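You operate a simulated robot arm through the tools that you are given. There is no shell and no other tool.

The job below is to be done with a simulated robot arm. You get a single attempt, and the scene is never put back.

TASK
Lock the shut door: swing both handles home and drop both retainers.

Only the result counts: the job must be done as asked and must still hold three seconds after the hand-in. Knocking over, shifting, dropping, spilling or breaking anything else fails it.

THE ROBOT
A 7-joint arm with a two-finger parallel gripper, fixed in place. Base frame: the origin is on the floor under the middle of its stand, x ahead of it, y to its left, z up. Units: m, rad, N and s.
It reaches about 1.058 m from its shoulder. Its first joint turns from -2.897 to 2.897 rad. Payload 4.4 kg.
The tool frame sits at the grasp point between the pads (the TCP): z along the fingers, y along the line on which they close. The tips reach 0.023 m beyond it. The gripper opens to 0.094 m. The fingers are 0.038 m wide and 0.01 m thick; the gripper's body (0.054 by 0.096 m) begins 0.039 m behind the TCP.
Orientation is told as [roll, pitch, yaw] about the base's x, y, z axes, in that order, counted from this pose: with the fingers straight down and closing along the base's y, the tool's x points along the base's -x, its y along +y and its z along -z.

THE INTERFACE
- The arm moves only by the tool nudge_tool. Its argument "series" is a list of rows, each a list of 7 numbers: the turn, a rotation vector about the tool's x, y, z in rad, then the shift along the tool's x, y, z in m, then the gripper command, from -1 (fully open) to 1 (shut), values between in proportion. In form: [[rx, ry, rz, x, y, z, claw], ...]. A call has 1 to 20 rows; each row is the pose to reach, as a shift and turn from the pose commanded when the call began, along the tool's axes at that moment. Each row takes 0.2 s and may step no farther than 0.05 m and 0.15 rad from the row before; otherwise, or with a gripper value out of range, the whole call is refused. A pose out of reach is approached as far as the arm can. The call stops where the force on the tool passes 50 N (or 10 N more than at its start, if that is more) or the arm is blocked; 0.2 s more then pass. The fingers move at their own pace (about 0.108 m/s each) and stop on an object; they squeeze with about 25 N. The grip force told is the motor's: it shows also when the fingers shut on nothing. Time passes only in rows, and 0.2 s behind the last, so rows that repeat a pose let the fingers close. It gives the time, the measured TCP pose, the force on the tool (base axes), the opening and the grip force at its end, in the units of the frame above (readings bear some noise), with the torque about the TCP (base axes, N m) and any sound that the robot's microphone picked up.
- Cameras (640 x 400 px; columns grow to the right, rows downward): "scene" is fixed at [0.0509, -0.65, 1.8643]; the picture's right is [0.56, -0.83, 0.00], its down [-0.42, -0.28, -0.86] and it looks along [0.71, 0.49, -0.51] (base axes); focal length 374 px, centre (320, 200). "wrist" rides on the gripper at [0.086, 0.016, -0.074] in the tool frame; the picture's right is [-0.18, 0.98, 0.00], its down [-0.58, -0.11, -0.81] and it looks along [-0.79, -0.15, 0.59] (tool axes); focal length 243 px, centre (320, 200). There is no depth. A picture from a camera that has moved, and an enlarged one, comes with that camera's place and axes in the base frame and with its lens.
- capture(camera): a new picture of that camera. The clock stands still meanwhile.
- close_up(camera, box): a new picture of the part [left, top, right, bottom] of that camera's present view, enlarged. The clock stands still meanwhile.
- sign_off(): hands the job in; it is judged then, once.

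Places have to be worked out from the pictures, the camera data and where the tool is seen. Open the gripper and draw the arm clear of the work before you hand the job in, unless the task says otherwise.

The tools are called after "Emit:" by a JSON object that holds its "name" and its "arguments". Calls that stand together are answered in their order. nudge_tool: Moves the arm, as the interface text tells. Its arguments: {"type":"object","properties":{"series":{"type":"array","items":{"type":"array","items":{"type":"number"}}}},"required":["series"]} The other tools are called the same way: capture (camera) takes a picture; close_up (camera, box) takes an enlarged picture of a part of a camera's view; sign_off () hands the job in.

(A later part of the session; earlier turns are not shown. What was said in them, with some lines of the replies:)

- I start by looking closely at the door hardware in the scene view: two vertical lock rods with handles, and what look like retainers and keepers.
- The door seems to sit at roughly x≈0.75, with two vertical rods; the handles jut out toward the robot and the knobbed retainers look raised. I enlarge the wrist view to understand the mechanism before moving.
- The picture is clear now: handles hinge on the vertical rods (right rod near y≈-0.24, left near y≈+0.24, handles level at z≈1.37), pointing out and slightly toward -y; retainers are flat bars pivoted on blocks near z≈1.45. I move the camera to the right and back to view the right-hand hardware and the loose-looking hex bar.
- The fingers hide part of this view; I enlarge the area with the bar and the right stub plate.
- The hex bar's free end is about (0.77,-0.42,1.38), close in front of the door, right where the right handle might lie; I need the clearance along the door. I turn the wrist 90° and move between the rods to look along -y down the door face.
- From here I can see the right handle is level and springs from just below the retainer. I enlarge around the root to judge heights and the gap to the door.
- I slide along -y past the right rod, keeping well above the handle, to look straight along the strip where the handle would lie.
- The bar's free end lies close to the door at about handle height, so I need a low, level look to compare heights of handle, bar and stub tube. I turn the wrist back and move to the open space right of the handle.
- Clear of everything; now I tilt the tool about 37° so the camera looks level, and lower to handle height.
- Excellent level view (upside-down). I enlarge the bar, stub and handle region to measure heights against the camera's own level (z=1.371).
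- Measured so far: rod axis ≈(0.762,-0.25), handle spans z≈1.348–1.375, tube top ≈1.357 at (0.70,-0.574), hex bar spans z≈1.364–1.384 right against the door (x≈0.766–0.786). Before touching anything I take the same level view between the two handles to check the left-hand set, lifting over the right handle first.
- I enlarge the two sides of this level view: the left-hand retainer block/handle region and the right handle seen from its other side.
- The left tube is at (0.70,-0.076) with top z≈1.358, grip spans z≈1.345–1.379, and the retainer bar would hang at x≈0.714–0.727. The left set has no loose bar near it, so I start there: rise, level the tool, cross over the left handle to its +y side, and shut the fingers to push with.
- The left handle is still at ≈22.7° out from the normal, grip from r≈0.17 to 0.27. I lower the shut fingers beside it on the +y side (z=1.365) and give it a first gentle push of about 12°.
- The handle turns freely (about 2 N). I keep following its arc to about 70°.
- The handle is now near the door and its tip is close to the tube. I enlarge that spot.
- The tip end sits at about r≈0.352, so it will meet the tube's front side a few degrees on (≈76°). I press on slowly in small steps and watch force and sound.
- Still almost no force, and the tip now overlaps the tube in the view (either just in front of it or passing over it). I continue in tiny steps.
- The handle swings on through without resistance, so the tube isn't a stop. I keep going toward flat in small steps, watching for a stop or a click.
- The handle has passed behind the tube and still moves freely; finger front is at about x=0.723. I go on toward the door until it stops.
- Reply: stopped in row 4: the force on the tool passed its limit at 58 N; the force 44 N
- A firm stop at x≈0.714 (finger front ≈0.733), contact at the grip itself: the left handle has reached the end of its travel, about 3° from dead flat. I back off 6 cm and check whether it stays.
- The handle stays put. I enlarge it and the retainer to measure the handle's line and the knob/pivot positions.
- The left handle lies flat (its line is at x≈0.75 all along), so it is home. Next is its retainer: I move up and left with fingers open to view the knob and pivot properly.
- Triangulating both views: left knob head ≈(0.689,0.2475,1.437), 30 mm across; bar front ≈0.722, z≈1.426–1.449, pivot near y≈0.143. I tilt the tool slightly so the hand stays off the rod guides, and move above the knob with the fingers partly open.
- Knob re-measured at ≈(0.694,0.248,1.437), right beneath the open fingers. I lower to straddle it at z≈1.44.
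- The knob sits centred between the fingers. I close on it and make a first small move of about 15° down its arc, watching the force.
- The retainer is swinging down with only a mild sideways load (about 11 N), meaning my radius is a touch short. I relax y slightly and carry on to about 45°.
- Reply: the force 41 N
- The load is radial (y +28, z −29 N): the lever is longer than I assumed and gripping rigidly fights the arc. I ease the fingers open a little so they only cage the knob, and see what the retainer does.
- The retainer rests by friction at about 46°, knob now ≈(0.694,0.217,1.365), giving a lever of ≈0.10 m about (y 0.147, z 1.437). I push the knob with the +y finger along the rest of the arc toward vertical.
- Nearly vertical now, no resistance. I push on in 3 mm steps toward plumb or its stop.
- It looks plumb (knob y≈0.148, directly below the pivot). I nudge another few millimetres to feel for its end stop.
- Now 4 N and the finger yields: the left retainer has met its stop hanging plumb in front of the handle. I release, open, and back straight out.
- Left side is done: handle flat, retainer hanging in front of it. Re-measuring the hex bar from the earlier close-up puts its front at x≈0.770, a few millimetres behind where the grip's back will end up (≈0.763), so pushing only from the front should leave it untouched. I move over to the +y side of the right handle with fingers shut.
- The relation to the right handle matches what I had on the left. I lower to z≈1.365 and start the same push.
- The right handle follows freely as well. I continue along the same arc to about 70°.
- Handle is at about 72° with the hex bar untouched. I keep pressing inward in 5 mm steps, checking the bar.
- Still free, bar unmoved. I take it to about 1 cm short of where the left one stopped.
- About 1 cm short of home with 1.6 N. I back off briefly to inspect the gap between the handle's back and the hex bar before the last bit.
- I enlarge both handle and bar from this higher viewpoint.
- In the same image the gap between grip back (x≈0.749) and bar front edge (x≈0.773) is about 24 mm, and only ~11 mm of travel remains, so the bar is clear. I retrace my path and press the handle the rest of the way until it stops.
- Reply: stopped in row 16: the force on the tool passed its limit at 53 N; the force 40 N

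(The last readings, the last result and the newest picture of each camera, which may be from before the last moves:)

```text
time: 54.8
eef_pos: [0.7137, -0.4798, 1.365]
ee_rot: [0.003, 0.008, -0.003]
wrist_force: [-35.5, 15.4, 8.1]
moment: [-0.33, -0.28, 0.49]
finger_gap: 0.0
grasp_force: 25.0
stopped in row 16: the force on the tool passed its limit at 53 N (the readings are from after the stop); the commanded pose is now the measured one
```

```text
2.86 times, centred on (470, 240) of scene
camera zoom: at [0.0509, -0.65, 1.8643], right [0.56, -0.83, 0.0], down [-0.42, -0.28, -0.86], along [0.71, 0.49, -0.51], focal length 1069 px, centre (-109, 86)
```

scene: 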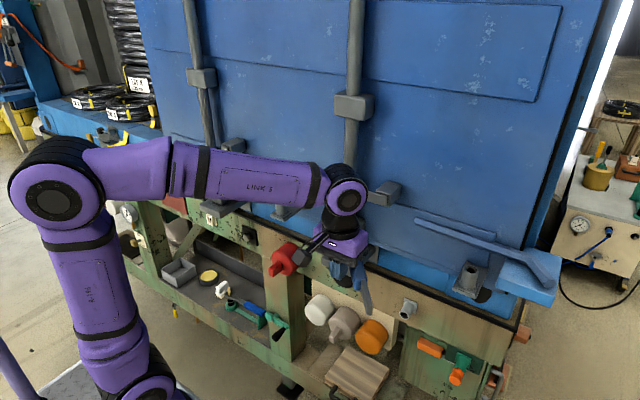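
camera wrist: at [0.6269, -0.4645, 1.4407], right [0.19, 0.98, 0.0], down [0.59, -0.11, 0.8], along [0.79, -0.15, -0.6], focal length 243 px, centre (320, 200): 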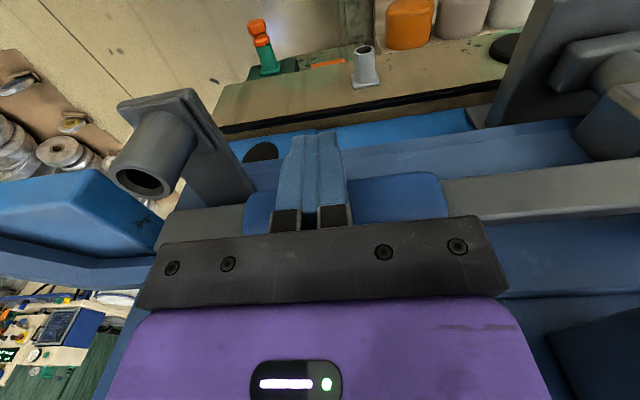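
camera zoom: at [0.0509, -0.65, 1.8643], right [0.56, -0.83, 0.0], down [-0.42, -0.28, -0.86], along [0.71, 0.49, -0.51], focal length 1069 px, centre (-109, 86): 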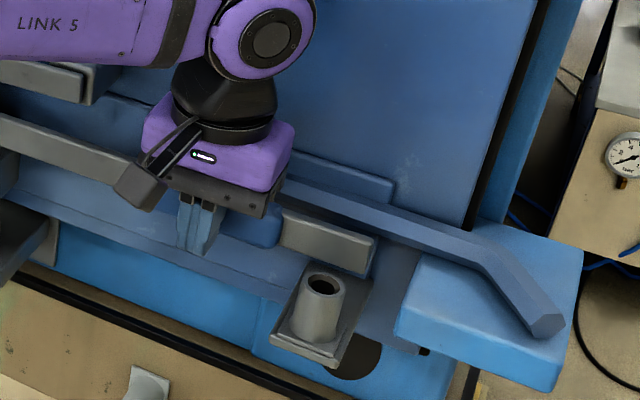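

The right handle stops at the same depth (x=0.714) as the left, and the hex bar hasn't moved. I back straight off, rise, and shift in front of the right retainer with the fingers opening.

Emit:
{"name": "nudge_tool", "arguments": {"series": [[0, 0, 0, 0.01, 0, 0, 1], [0, 0, 0, 0.04, 0, 0, 1], [0, 0, 0, 0.08, 0, 0, 1], [0, 0, 0, 0.11, 0, -0.035, 1], [0, 0, 0, 0.13, 0.02, -0.075, 1], [0, 0, 0, 0.14, 0.05, -0.11, -1], [0, 0, 0, 0.155, 0.08, -0.145, -1], [0, 0, 0, 0.17, 0.11, -0.175, -1], [0, 0, 0, 0.18, 0.14, -0.19, -1], [0, 0, 0, 0.185, 0.165, -0.19, -1], [0, 0, 0, 0.185, 0.165, -0.19, -1]]}}

Emit:
{"name": "capture", "arguments": {"camera": "wrist"}}

Emit:
{"name": "capture", "arguments": {"camera": "scene"}}

```text
time: 57.2
eef_pos: [0.533, -0.3151, 1.5565]
ee_rot: [0.002, 0.006, -0.001]
wrist_force: [-0.3, -0.4, 0.5]
moment: [-0.04, -0.05, 0.01]
finger_gap: 0.0941
grasp_force: 0.0
```

```text
taken
camera wrist: at [0.4467, -0.299, 1.6315], right [0.18, 0.98, 0.0], down [0.59, -0.11, 0.8], along [0.79, -0.15, -0.6], focal length 243 px, centre (320, 200)
```

wrist: 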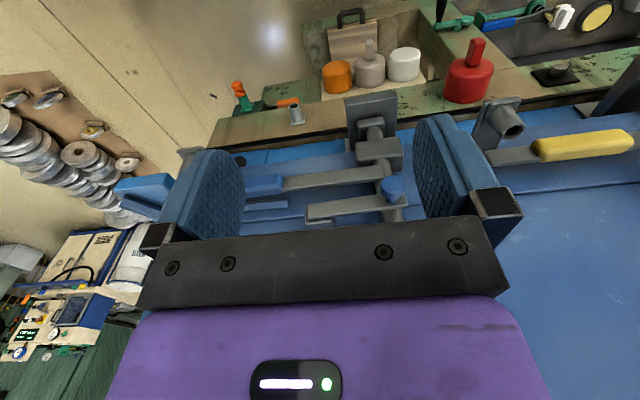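

```text
taken
```

scene: 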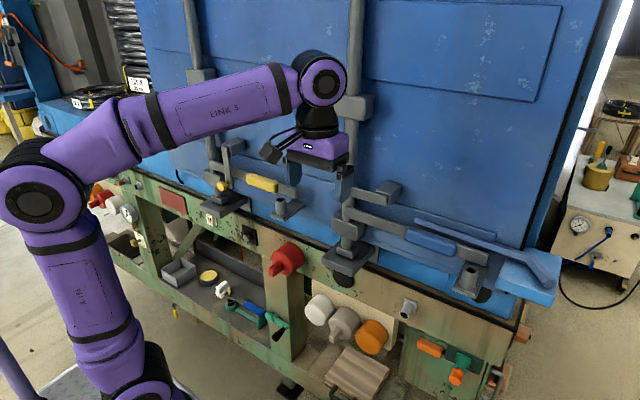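

Right handle lies flat and everything matches the left layout. I enlarge to pin down the right knob.

Emit:
{"name": "close_up", "arguments": {"camera": "wrist", "box": [290, 130, 430, 230]}}

Emit:
{"name": "close_up", "arguments": {"camera": "scene", "box": [320, 150, 520, 290]}}

```text
4.00 times, centred on (360, 180) of wrist
camera zoom: at [0.4467, -0.299, 1.6315], right [0.18, 0.98, 0.0], down [0.59, -0.11, 0.8], along [0.79, -0.15, -0.6], focal length 970 px, centre (160, 280)
```

zoom: 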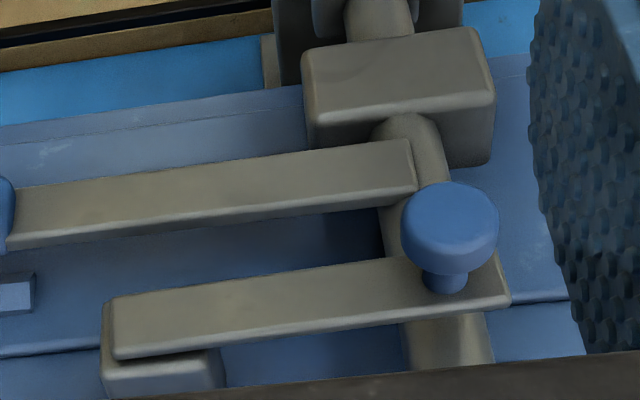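

```text
2.86 times, centred on (420, 220) of scene
camera zoom: at [0.0509, -0.65, 1.8643], right [0.56, -0.83, 0.0], down [-0.42, -0.28, -0.86], along [0.71, 0.49, -0.51], focal length 1069 px, centre (34, 143)
```

zoom: 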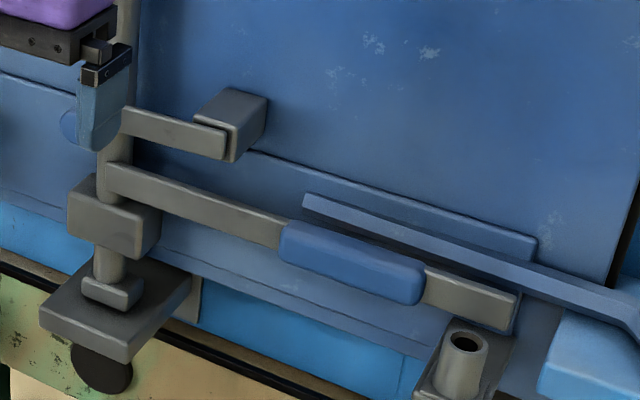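

The right knob is at ≈(0.694,-0.2525,1.437). I tilt the tool and move above it exactly as before.

Emit:
{"name": "nudge_tool", "arguments": {"series": [[0, -0.06, 0, -0.03, 0.0125, 0.005, -0.3], [0, -0.12, 0, -0.06, 0.025, 0.01, -0.3], [0, -0.18, 0, -0.09, 0.0375, 0.015, -0.3], [0, -0.24, 0, -0.12, 0.05, 0.02, -0.3], [0, -0.306, 0, -0.151, 0.063, 0.0265, -0.3], [0, -0.306, 0, -0.151, 0.063, 0.0265, -0.3]]}}

Emit:
{"name": "capture", "arguments": {"camera": "wrist"}}

```text
time: 58.6
eef_pos: [0.6863, -0.255, 1.5288]
ee_rot: [0.002, -0.301, -0.002]
wrist_force: [0.1, 0.6, -0.3]
moment: [0.0, -0.01, -0.02]
finger_gap: 0.0612
grasp_force: 0.1
```

```text
taken
camera wrist: at [0.5809, -0.2388, 1.574], right [0.18, 0.98, 0.06], down [0.32, -0.11, 0.94], along [0.93, -0.15, -0.33], focal length 243 px, centre (320, 200)
```

wrist: 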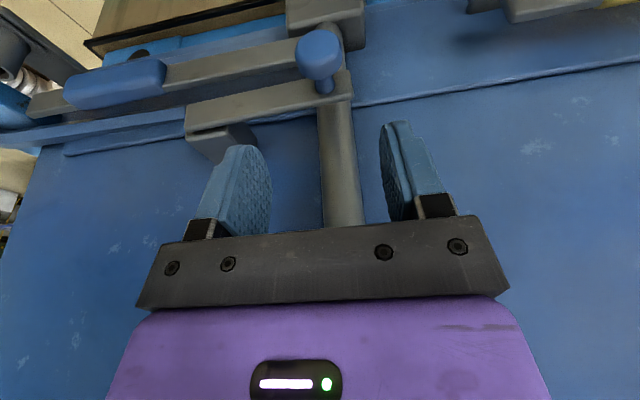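

Knob is directly under the open fingers (≈(0.694,-0.252,1.437)). I lower to straddle it.

Emit:
{"name": "nudge_tool", "arguments": {"series": [[0, 0, 0, 0.0063, 0.0005, 0.0213, -0.3], [0, 0, 0, 0.0127, 0.001, 0.0427, -0.3], [0, 0, 0, 0.019, 0.0015, 0.064, -0.3], [0, 0, 0, 0.0254, 0.002, 0.0853, -0.3], [0, 0, 0, 0.0254, 0.002, 0.0853, -0.3]]}}

Emit:
{"name": "capture", "arguments": {"camera": "wrist"}}

```text
time: 59.8
eef_pos: [0.6837, -0.2512, 1.4421]
ee_rot: [0.003, -0.3, 0.001]
wrist_force: [0.3, -0.7, 0.4]
moment: [-0.01, 0.02, -0.02]
finger_gap: 0.061
grasp_force: 0.0
```

```text
taken
camera wrist: at [0.5785, -0.2354, 1.4875], right [0.18, 0.98, 0.06], down [0.32, -0.11, 0.94], along [0.93, -0.15, -0.33], focal length 243 px, centre (320, 200)
```

wrist: 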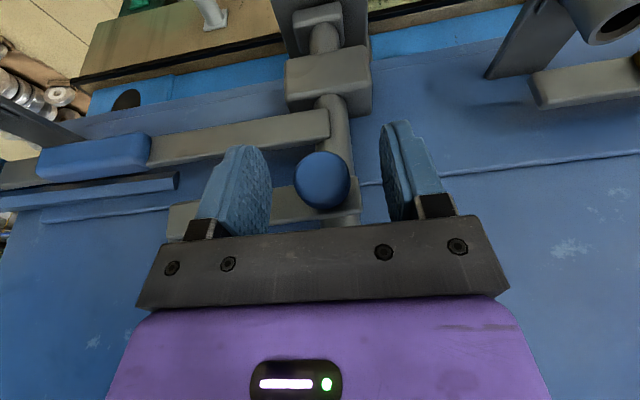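

Centred again. I close on the knob and bring it down about 30° this time, keeping y relaxed.

Emit:
{"name": "nudge_tool", "arguments": {"series": [[0, 0, 0, 0, 0, 0, 1], [0, 0, 0, 0, 0, 0, 1], [0, 0, 0, 0, 0, 0, 1], [0, 0, 0, 0.0022, -0.0003, 0.0069, 1], [0, 0, 0, 0.0043, -0.001, 0.0138, 1], [0, 0, 0, 0.0079, -0.003, 0.0256, 1], [0, 0, 0, 0.0115, -0.0062, 0.0371, 1], [0, 0, 0, 0.0154, -0.0115, 0.0495, 1], [0, 0, 0, 0.0154, -0.0115, 0.0495, 1]]}}

Emit:
{"name": "capture", "arguments": {"camera": "wrist"}}

Emit:
{"name": "close_up", "arguments": {"camera": "scene", "box": [290, 130, 430, 240]}}

```text
time: 61.8
eef_pos: [0.6853, -0.2645, 1.3897]
ee_rot: [0.003, -0.303, -0.002]
wrist_force: [4.6, -17.4, 15.1]
moment: [-0.48, -0.93, -0.38]
finger_gap: 0.0292
grasp_force: 44.6
```

```text
taken
camera wrist: at [0.5784, -0.2486, 1.4353], right [0.18, 0.98, 0.06], down [0.31, -0.11, 0.94], along [0.93, -0.15, -0.33], focal length 243 px, centre (320, 200)
```

wrist: 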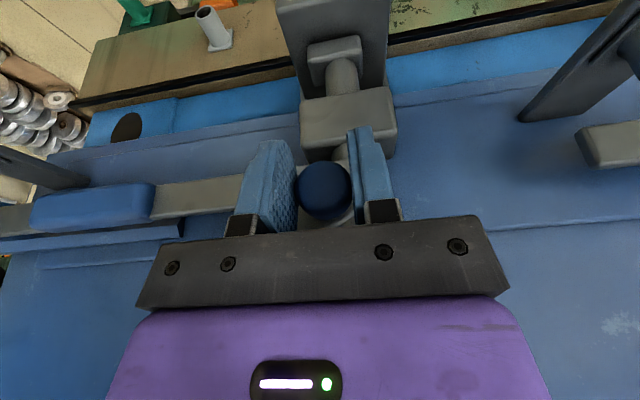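

```text
3.64 times, centred on (360, 185) of scene
camera zoom: at [0.0509, -0.65, 1.8643], right [0.56, -0.83, 0.0], down [-0.42, -0.28, -0.86], along [0.71, 0.49, -0.51], focal length 1360 px, centre (174, 254)
```

zoom: 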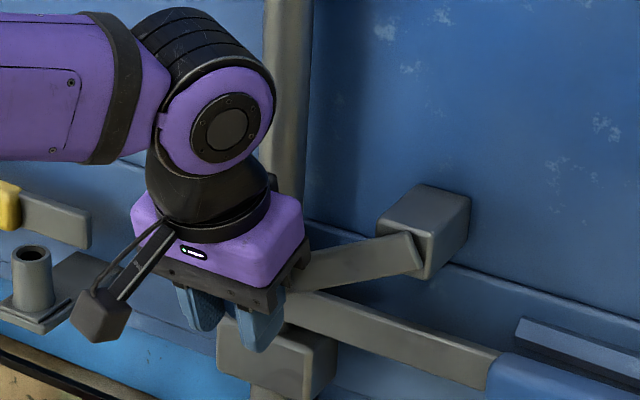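

The load now points the other way (inward), only ~23 N. I release to let it relax, regrip, and take it to about 50°.

Emit:
{"name": "nudge_tool", "arguments": {"series": [[0, 0, 0, 0, 0, 0, 0.2], [0, 0, 0, 0, 0, 0, -0.05], [0, 0, 0, 0, -0.003, 0, -0.05], [0, 0, 0, 0, -0.003, 0, 1], [0, 0, 0, 0, -0.003, 0, 1], [0, 0, 0, 0, -0.003, 0, 1], [0, 0, 0, 0.0013, -0.0056, 0.0042, 1], [0, 0, 0, 0.0026, -0.0085, 0.0084, 1], [0, 0, 0, 0.004, -0.0125, 0.013, 1], [0, 0, 0, 0.0054, -0.0165, 0.0174, 1], [0, 0, 0, 0.0067, -0.021, 0.0214, 1], [0, 0, 0, 0.0079, -0.0253, 0.0254, 1], [0, 0, 0, 0.0079, -0.0253, 0.0254, 0.2], [0, 0, 0, 0.0079, -0.0253, 0.0254, -0.05], [0, 0, 0, 0.0079, -0.0253, 0.0254, -0.05]]}}

Emit:
{"name": "capture", "arguments": {"camera": "wrist"}}

Emit:
{"name": "close_up", "arguments": {"camera": "scene", "box": [290, 130, 430, 240]}}

```text
time: 65.0
eef_pos: [0.6857, -0.288, 1.3598]
ee_rot: [0.003, -0.3, 0.0]
wrist_force: [-0.5, -0.3, -0.7]
moment: [0.03, 0.0, 0.02]
finger_gap: 0.0492
grasp_force: 0.1
```

```text
taken
camera wrist: at [0.5802, -0.2719, 1.4062], right [0.18, 0.98, 0.06], down [0.32, -0.11, 0.94], along [0.93, -0.15, -0.33], focal length 243 px, centre (320, 200)
```

wrist: 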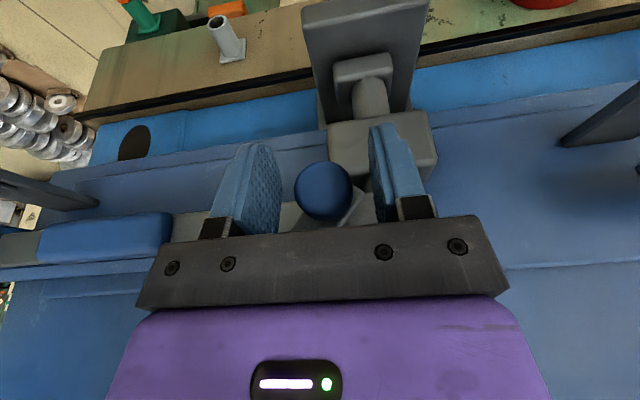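

```text
3.64 times, centred on (360, 185) of scene
camera zoom: at [0.0509, -0.65, 1.8643], right [0.56, -0.83, 0.0], down [-0.42, -0.28, -0.86], along [0.71, 0.49, -0.51], focal length 1360 px, centre (174, 254)
```

zoom: 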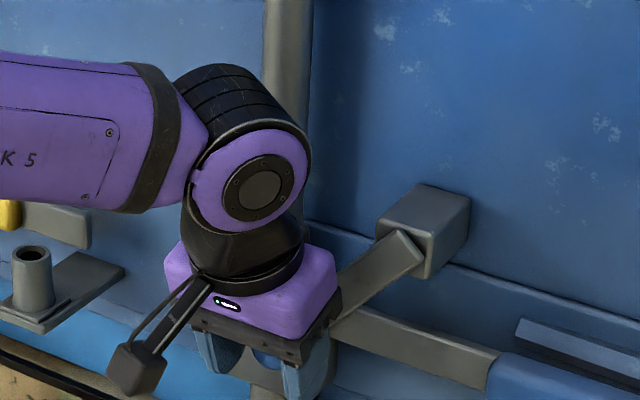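

Knob at ≈(-0.2885,1.361), about 50° down. Now I push it with the +y finger along the remaining arc, ending at the same relative spot where the left one met its stop.

Emit:
{"name": "nudge_tool", "arguments": {"series": [[0, 0, 0, 0, -0.0102, 0, -0.05], [0, 0, 0, 0.001, -0.0175, 0.0033, -0.05], [0, 0, 0, 0.002, -0.0225, 0.0064, -0.05], [0, 0, 0, 0.0029, -0.0278, 0.0095, -0.05], [0, 0, 0, 0.0038, -0.034, 0.0122, -0.05], [0, 0, 0, 0.0046, -0.0407, 0.0149, -0.05], [0, 0, 0, 0.0057, -0.0523, 0.0182, -0.05], [0, 0, 0, 0.006, -0.0585, 0.0192, -0.05], [0, 0, 0, 0.0063, -0.0644, 0.0202, -0.05], [0, 0, 0, 0.0064, -0.068, 0.0206, -0.05], [0, 0, 0, 0.0065, -0.071, 0.0208, -0.05], [0, 0, 0, 0.0065, -0.074, 0.0208, -0.05], [0, 0, 0, 0.0065, -0.074, 0.0208, -0.05]]}}

Emit:
{"name": "capture", "arguments": {"camera": "wrist"}}

Emit:
{"name": "close_up", "arguments": {"camera": "scene", "box": [300, 140, 440, 250]}}

```text
time: 67.8
eef_pos: [0.6841, -0.3628, 1.3396]
ee_rot: [0.003, -0.3, 0.0]
wrist_force: [0.0, -0.3, 0.2]
moment: [-0.01, 0.02, -0.01]
finger_gap: 0.0498
grasp_force: 0.5
```

```text
taken
camera wrist: at [0.5792, -0.3466, 1.384], right [0.18, 0.98, 0.06], down [0.32, -0.11, 0.94], along [0.93, -0.15, -0.33], focal length 243 px, centre (320, 200)
```

wrist: 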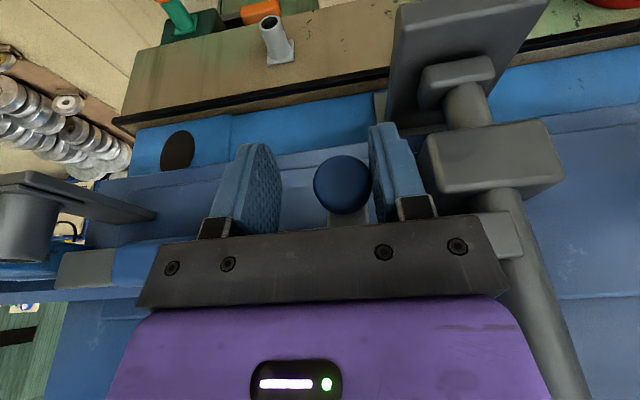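

```text
3.64 times, centred on (370, 195) of scene
camera zoom: at [0.0509, -0.65, 1.8643], right [0.56, -0.83, 0.0], down [-0.42, -0.28, -0.86], along [0.71, 0.49, -0.51], focal length 1360 px, centre (138, 218)
```

zoom: 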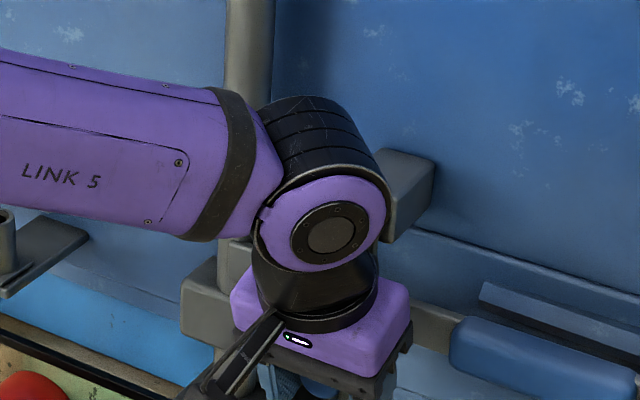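

Nearly at the stop, no load yet. A few more millimetres in small steps to seat it.

Emit:
{"name": "nudge_tool", "arguments": {"series": [[0, 0, 0, 0, -0.002, 0, -0.05], [0, 0, 0, 0, -0.004, 0, -0.05], [0, 0, 0, 0, -0.005, 0, -0.05], [0, 0, 0, 0, -0.005, 0, -0.05]]}}

Emit:
{"name": "capture", "arguments": {"camera": "wrist"}}

```text
time: 68.8
eef_pos: [0.6842, -0.3661, 1.3378]
ee_rot: [0.003, -0.298, 0.001]
wrist_force: [1.3, 6.1, 1.5]
moment: [0.06, -0.08, 0.04]
finger_gap: 0.0517
grasp_force: 2.6
```

```text
taken
camera wrist: at [0.5789, -0.3501, 1.3842], right [0.18, 0.98, 0.06], down [0.32, -0.11, 0.94], along [0.93, -0.15, -0.33], focal length 243 px, centre (320, 200)
```

wrist: 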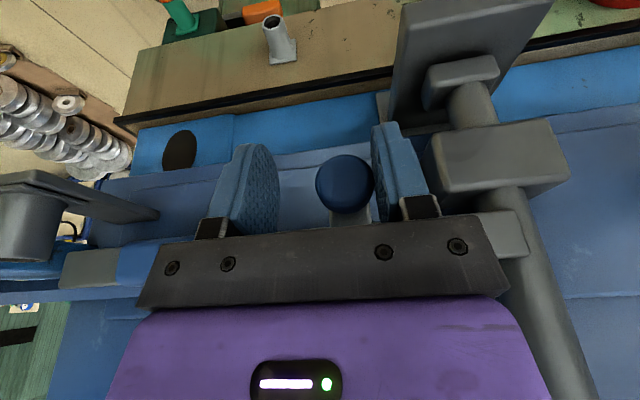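

The right retainer is against its stop (6 N, finger yielding), same as the left. I release, open, and back straight out, then rise.

Emit:
{"name": "nudge_tool", "arguments": {"series": [[0, 0, 0, 0, 0.008, 0, -0.3], [0, 0, 0, 0, 0.01, 0, -0.5], [0, 0, 0, 0.019, 0.01, -0.006, -0.5], [0, 0, 0, 0.048, 0.01, -0.015, -0.5], [0, 0, 0, 0.086, 0.01, -0.027, -0.5], [0, 0, 0, 0.124, 0.01, -0.039, -0.5], [0, 0, 0, 0.162, 0.01, -0.05, -1], [0, 0, 0, 0.19, 0.01, -0.08, -1], [0, 0, 0, 0.2, 0.03, -0.12, -1], [0, 0, 0, 0.2, 0.07, -0.14, -1], [0, 0, 0, 0.2, 0.11, -0.16, -1], [0, 0, 0, 0.2, 0.15, -0.18, -1]]}}

Emit:
{"name": "capture", "arguments": {"camera": "wrist"}}

Emit:
{"name": "capture", "arguments": {"camera": "scene"}}

```text
time: 71.4
eef_pos: [0.4419, -0.2164, 1.4535]
ee_rot: [0.003, -0.299, 0.0]
wrist_force: [0.2, 0.1, -0.2]
moment: [0.04, 0.04, 0.01]
finger_gap: 0.094
grasp_force: 0.1
```

```text
taken
camera wrist: at [0.3367, -0.2007, 1.4991], right [0.18, 0.98, 0.06], down [0.32, -0.11, 0.94], along [0.93, -0.15, -0.33], focal length 243 px, centre (320, 200)
```

wrist: 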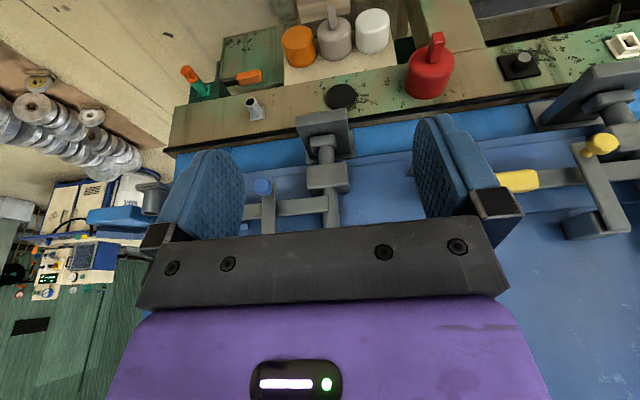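

```text
taken
```

scene: 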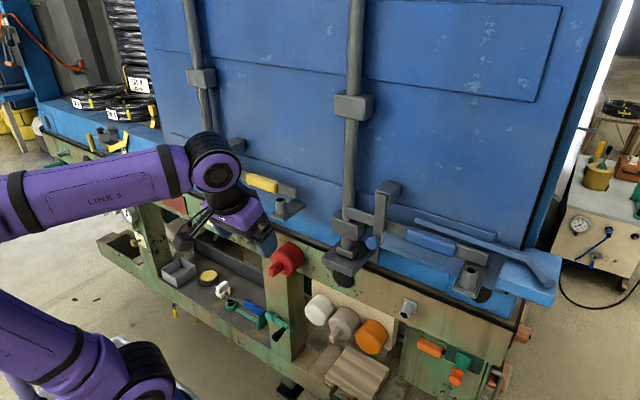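

Both sides look locked. I raise the arm well clear and level it so I can check everything.

Emit:
{"name": "nudge_tool", "arguments": {"series": [[0, 0.06, 0, -0.0084, 0.02, -0.027, -1], [0, 0.12, 0, -0.0168, 0.04, -0.054, -1], [0, 0.18, 0, -0.0252, 0.06, -0.081, -1], [0, 0.24, 0, -0.0336, 0.08, -0.108, -1], [0, 0.3, 0, -0.042, 0.1, -0.135, -1], [0, 0.3, 0, -0.0504, 0.1, -0.1624, -1], [0, 0.3, 0, -0.0504, 0.1, -0.1624, -1]]}}

Emit:
{"name": "capture", "arguments": {"camera": "scene"}}

Emit:
{"name": "close_up", "arguments": {"camera": "scene", "box": [320, 160, 560, 310]}}

Emit:
{"name": "close_up", "arguments": {"camera": "scene", "box": [180, 120, 320, 240]}}

Emit:
{"name": "capture", "arguments": {"camera": "wrist"}}

```text
time: 73.0
eef_pos: [0.4408, -0.1187, 1.6209]
ee_rot: [0.004, 0.001, -0.001]
wrist_force: [-0.6, 0.4, 0.3]
moment: [-0.01, -0.02, 0.03]
finger_gap: 0.0938
grasp_force: 0.1
```

```text
taken
```

scene: 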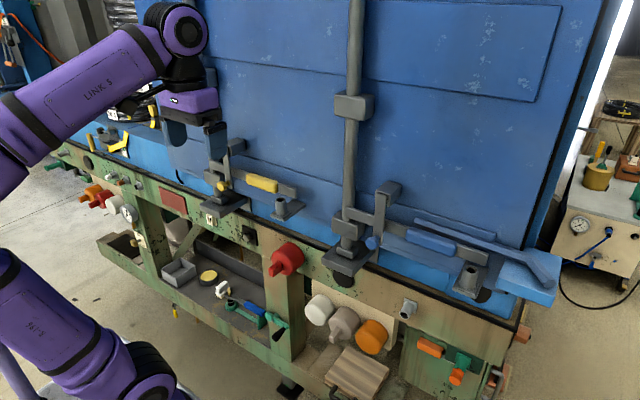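

```text
2.67 times, centred on (440, 235) of scene
camera zoom: at [0.0509, -0.65, 1.8643], right [0.56, -0.83, 0.0], down [-0.42, -0.28, -0.86], along [0.71, 0.49, -0.51], focal length 998 px, centre (0, 107)
```

zoom: 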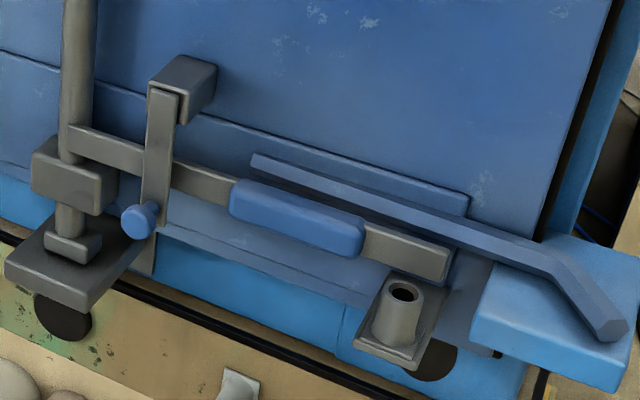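

```text
3.33 times, centred on (250, 180) of scene
camera zoom: at [0.0509, -0.65, 1.8643], right [0.56, -0.83, 0.0], down [-0.42, -0.28, -0.86], along [0.71, 0.49, -0.51], focal length 1247 px, centre (553, 267)
```

zoom: 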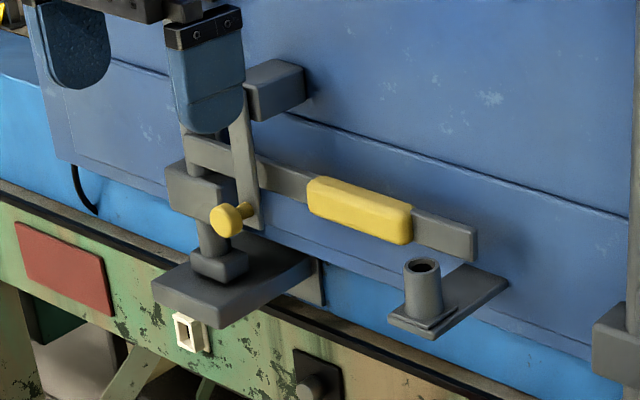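

```text
taken
camera wrist: at [0.3538, -0.1028, 1.6958], right [0.18, 0.98, 0.0], down [0.58, -0.11, 0.81], along [0.79, -0.15, -0.59], focal length 243 px, centre (320, 200)
```

wrist: 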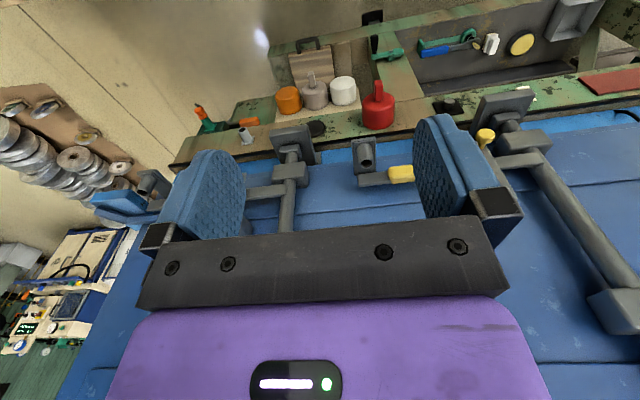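

Both handles lie flat against the door, both retainers hang plumb in front of them, the hex bar and everything else is where it was, and the open gripper is well clear. I hand the job in.

Emit:
{"name": "sign_off", "arguments": {}}

```text
The job is handed in.
```

The door is locked. Both handles are swung home flat against it, and both retainers hang straight down in front of them.

- **Handles:** each one was pushed until it hit a firm stop, and both stopped at the same depth. Both stayed put when I backed off.
- **Retainers:** each one was pushed down until it met its stop. The final pictures show both still hanging plumb.
- **Surroundings:** the loose hex bar by the right handle didn't move in any of the pictures, and the final pictures show nothing else disturbed.
- **Arm:** the gripper is open and about 0.3 m clear of the door.

I handed the job in, and it was accepted without any verdict shown.
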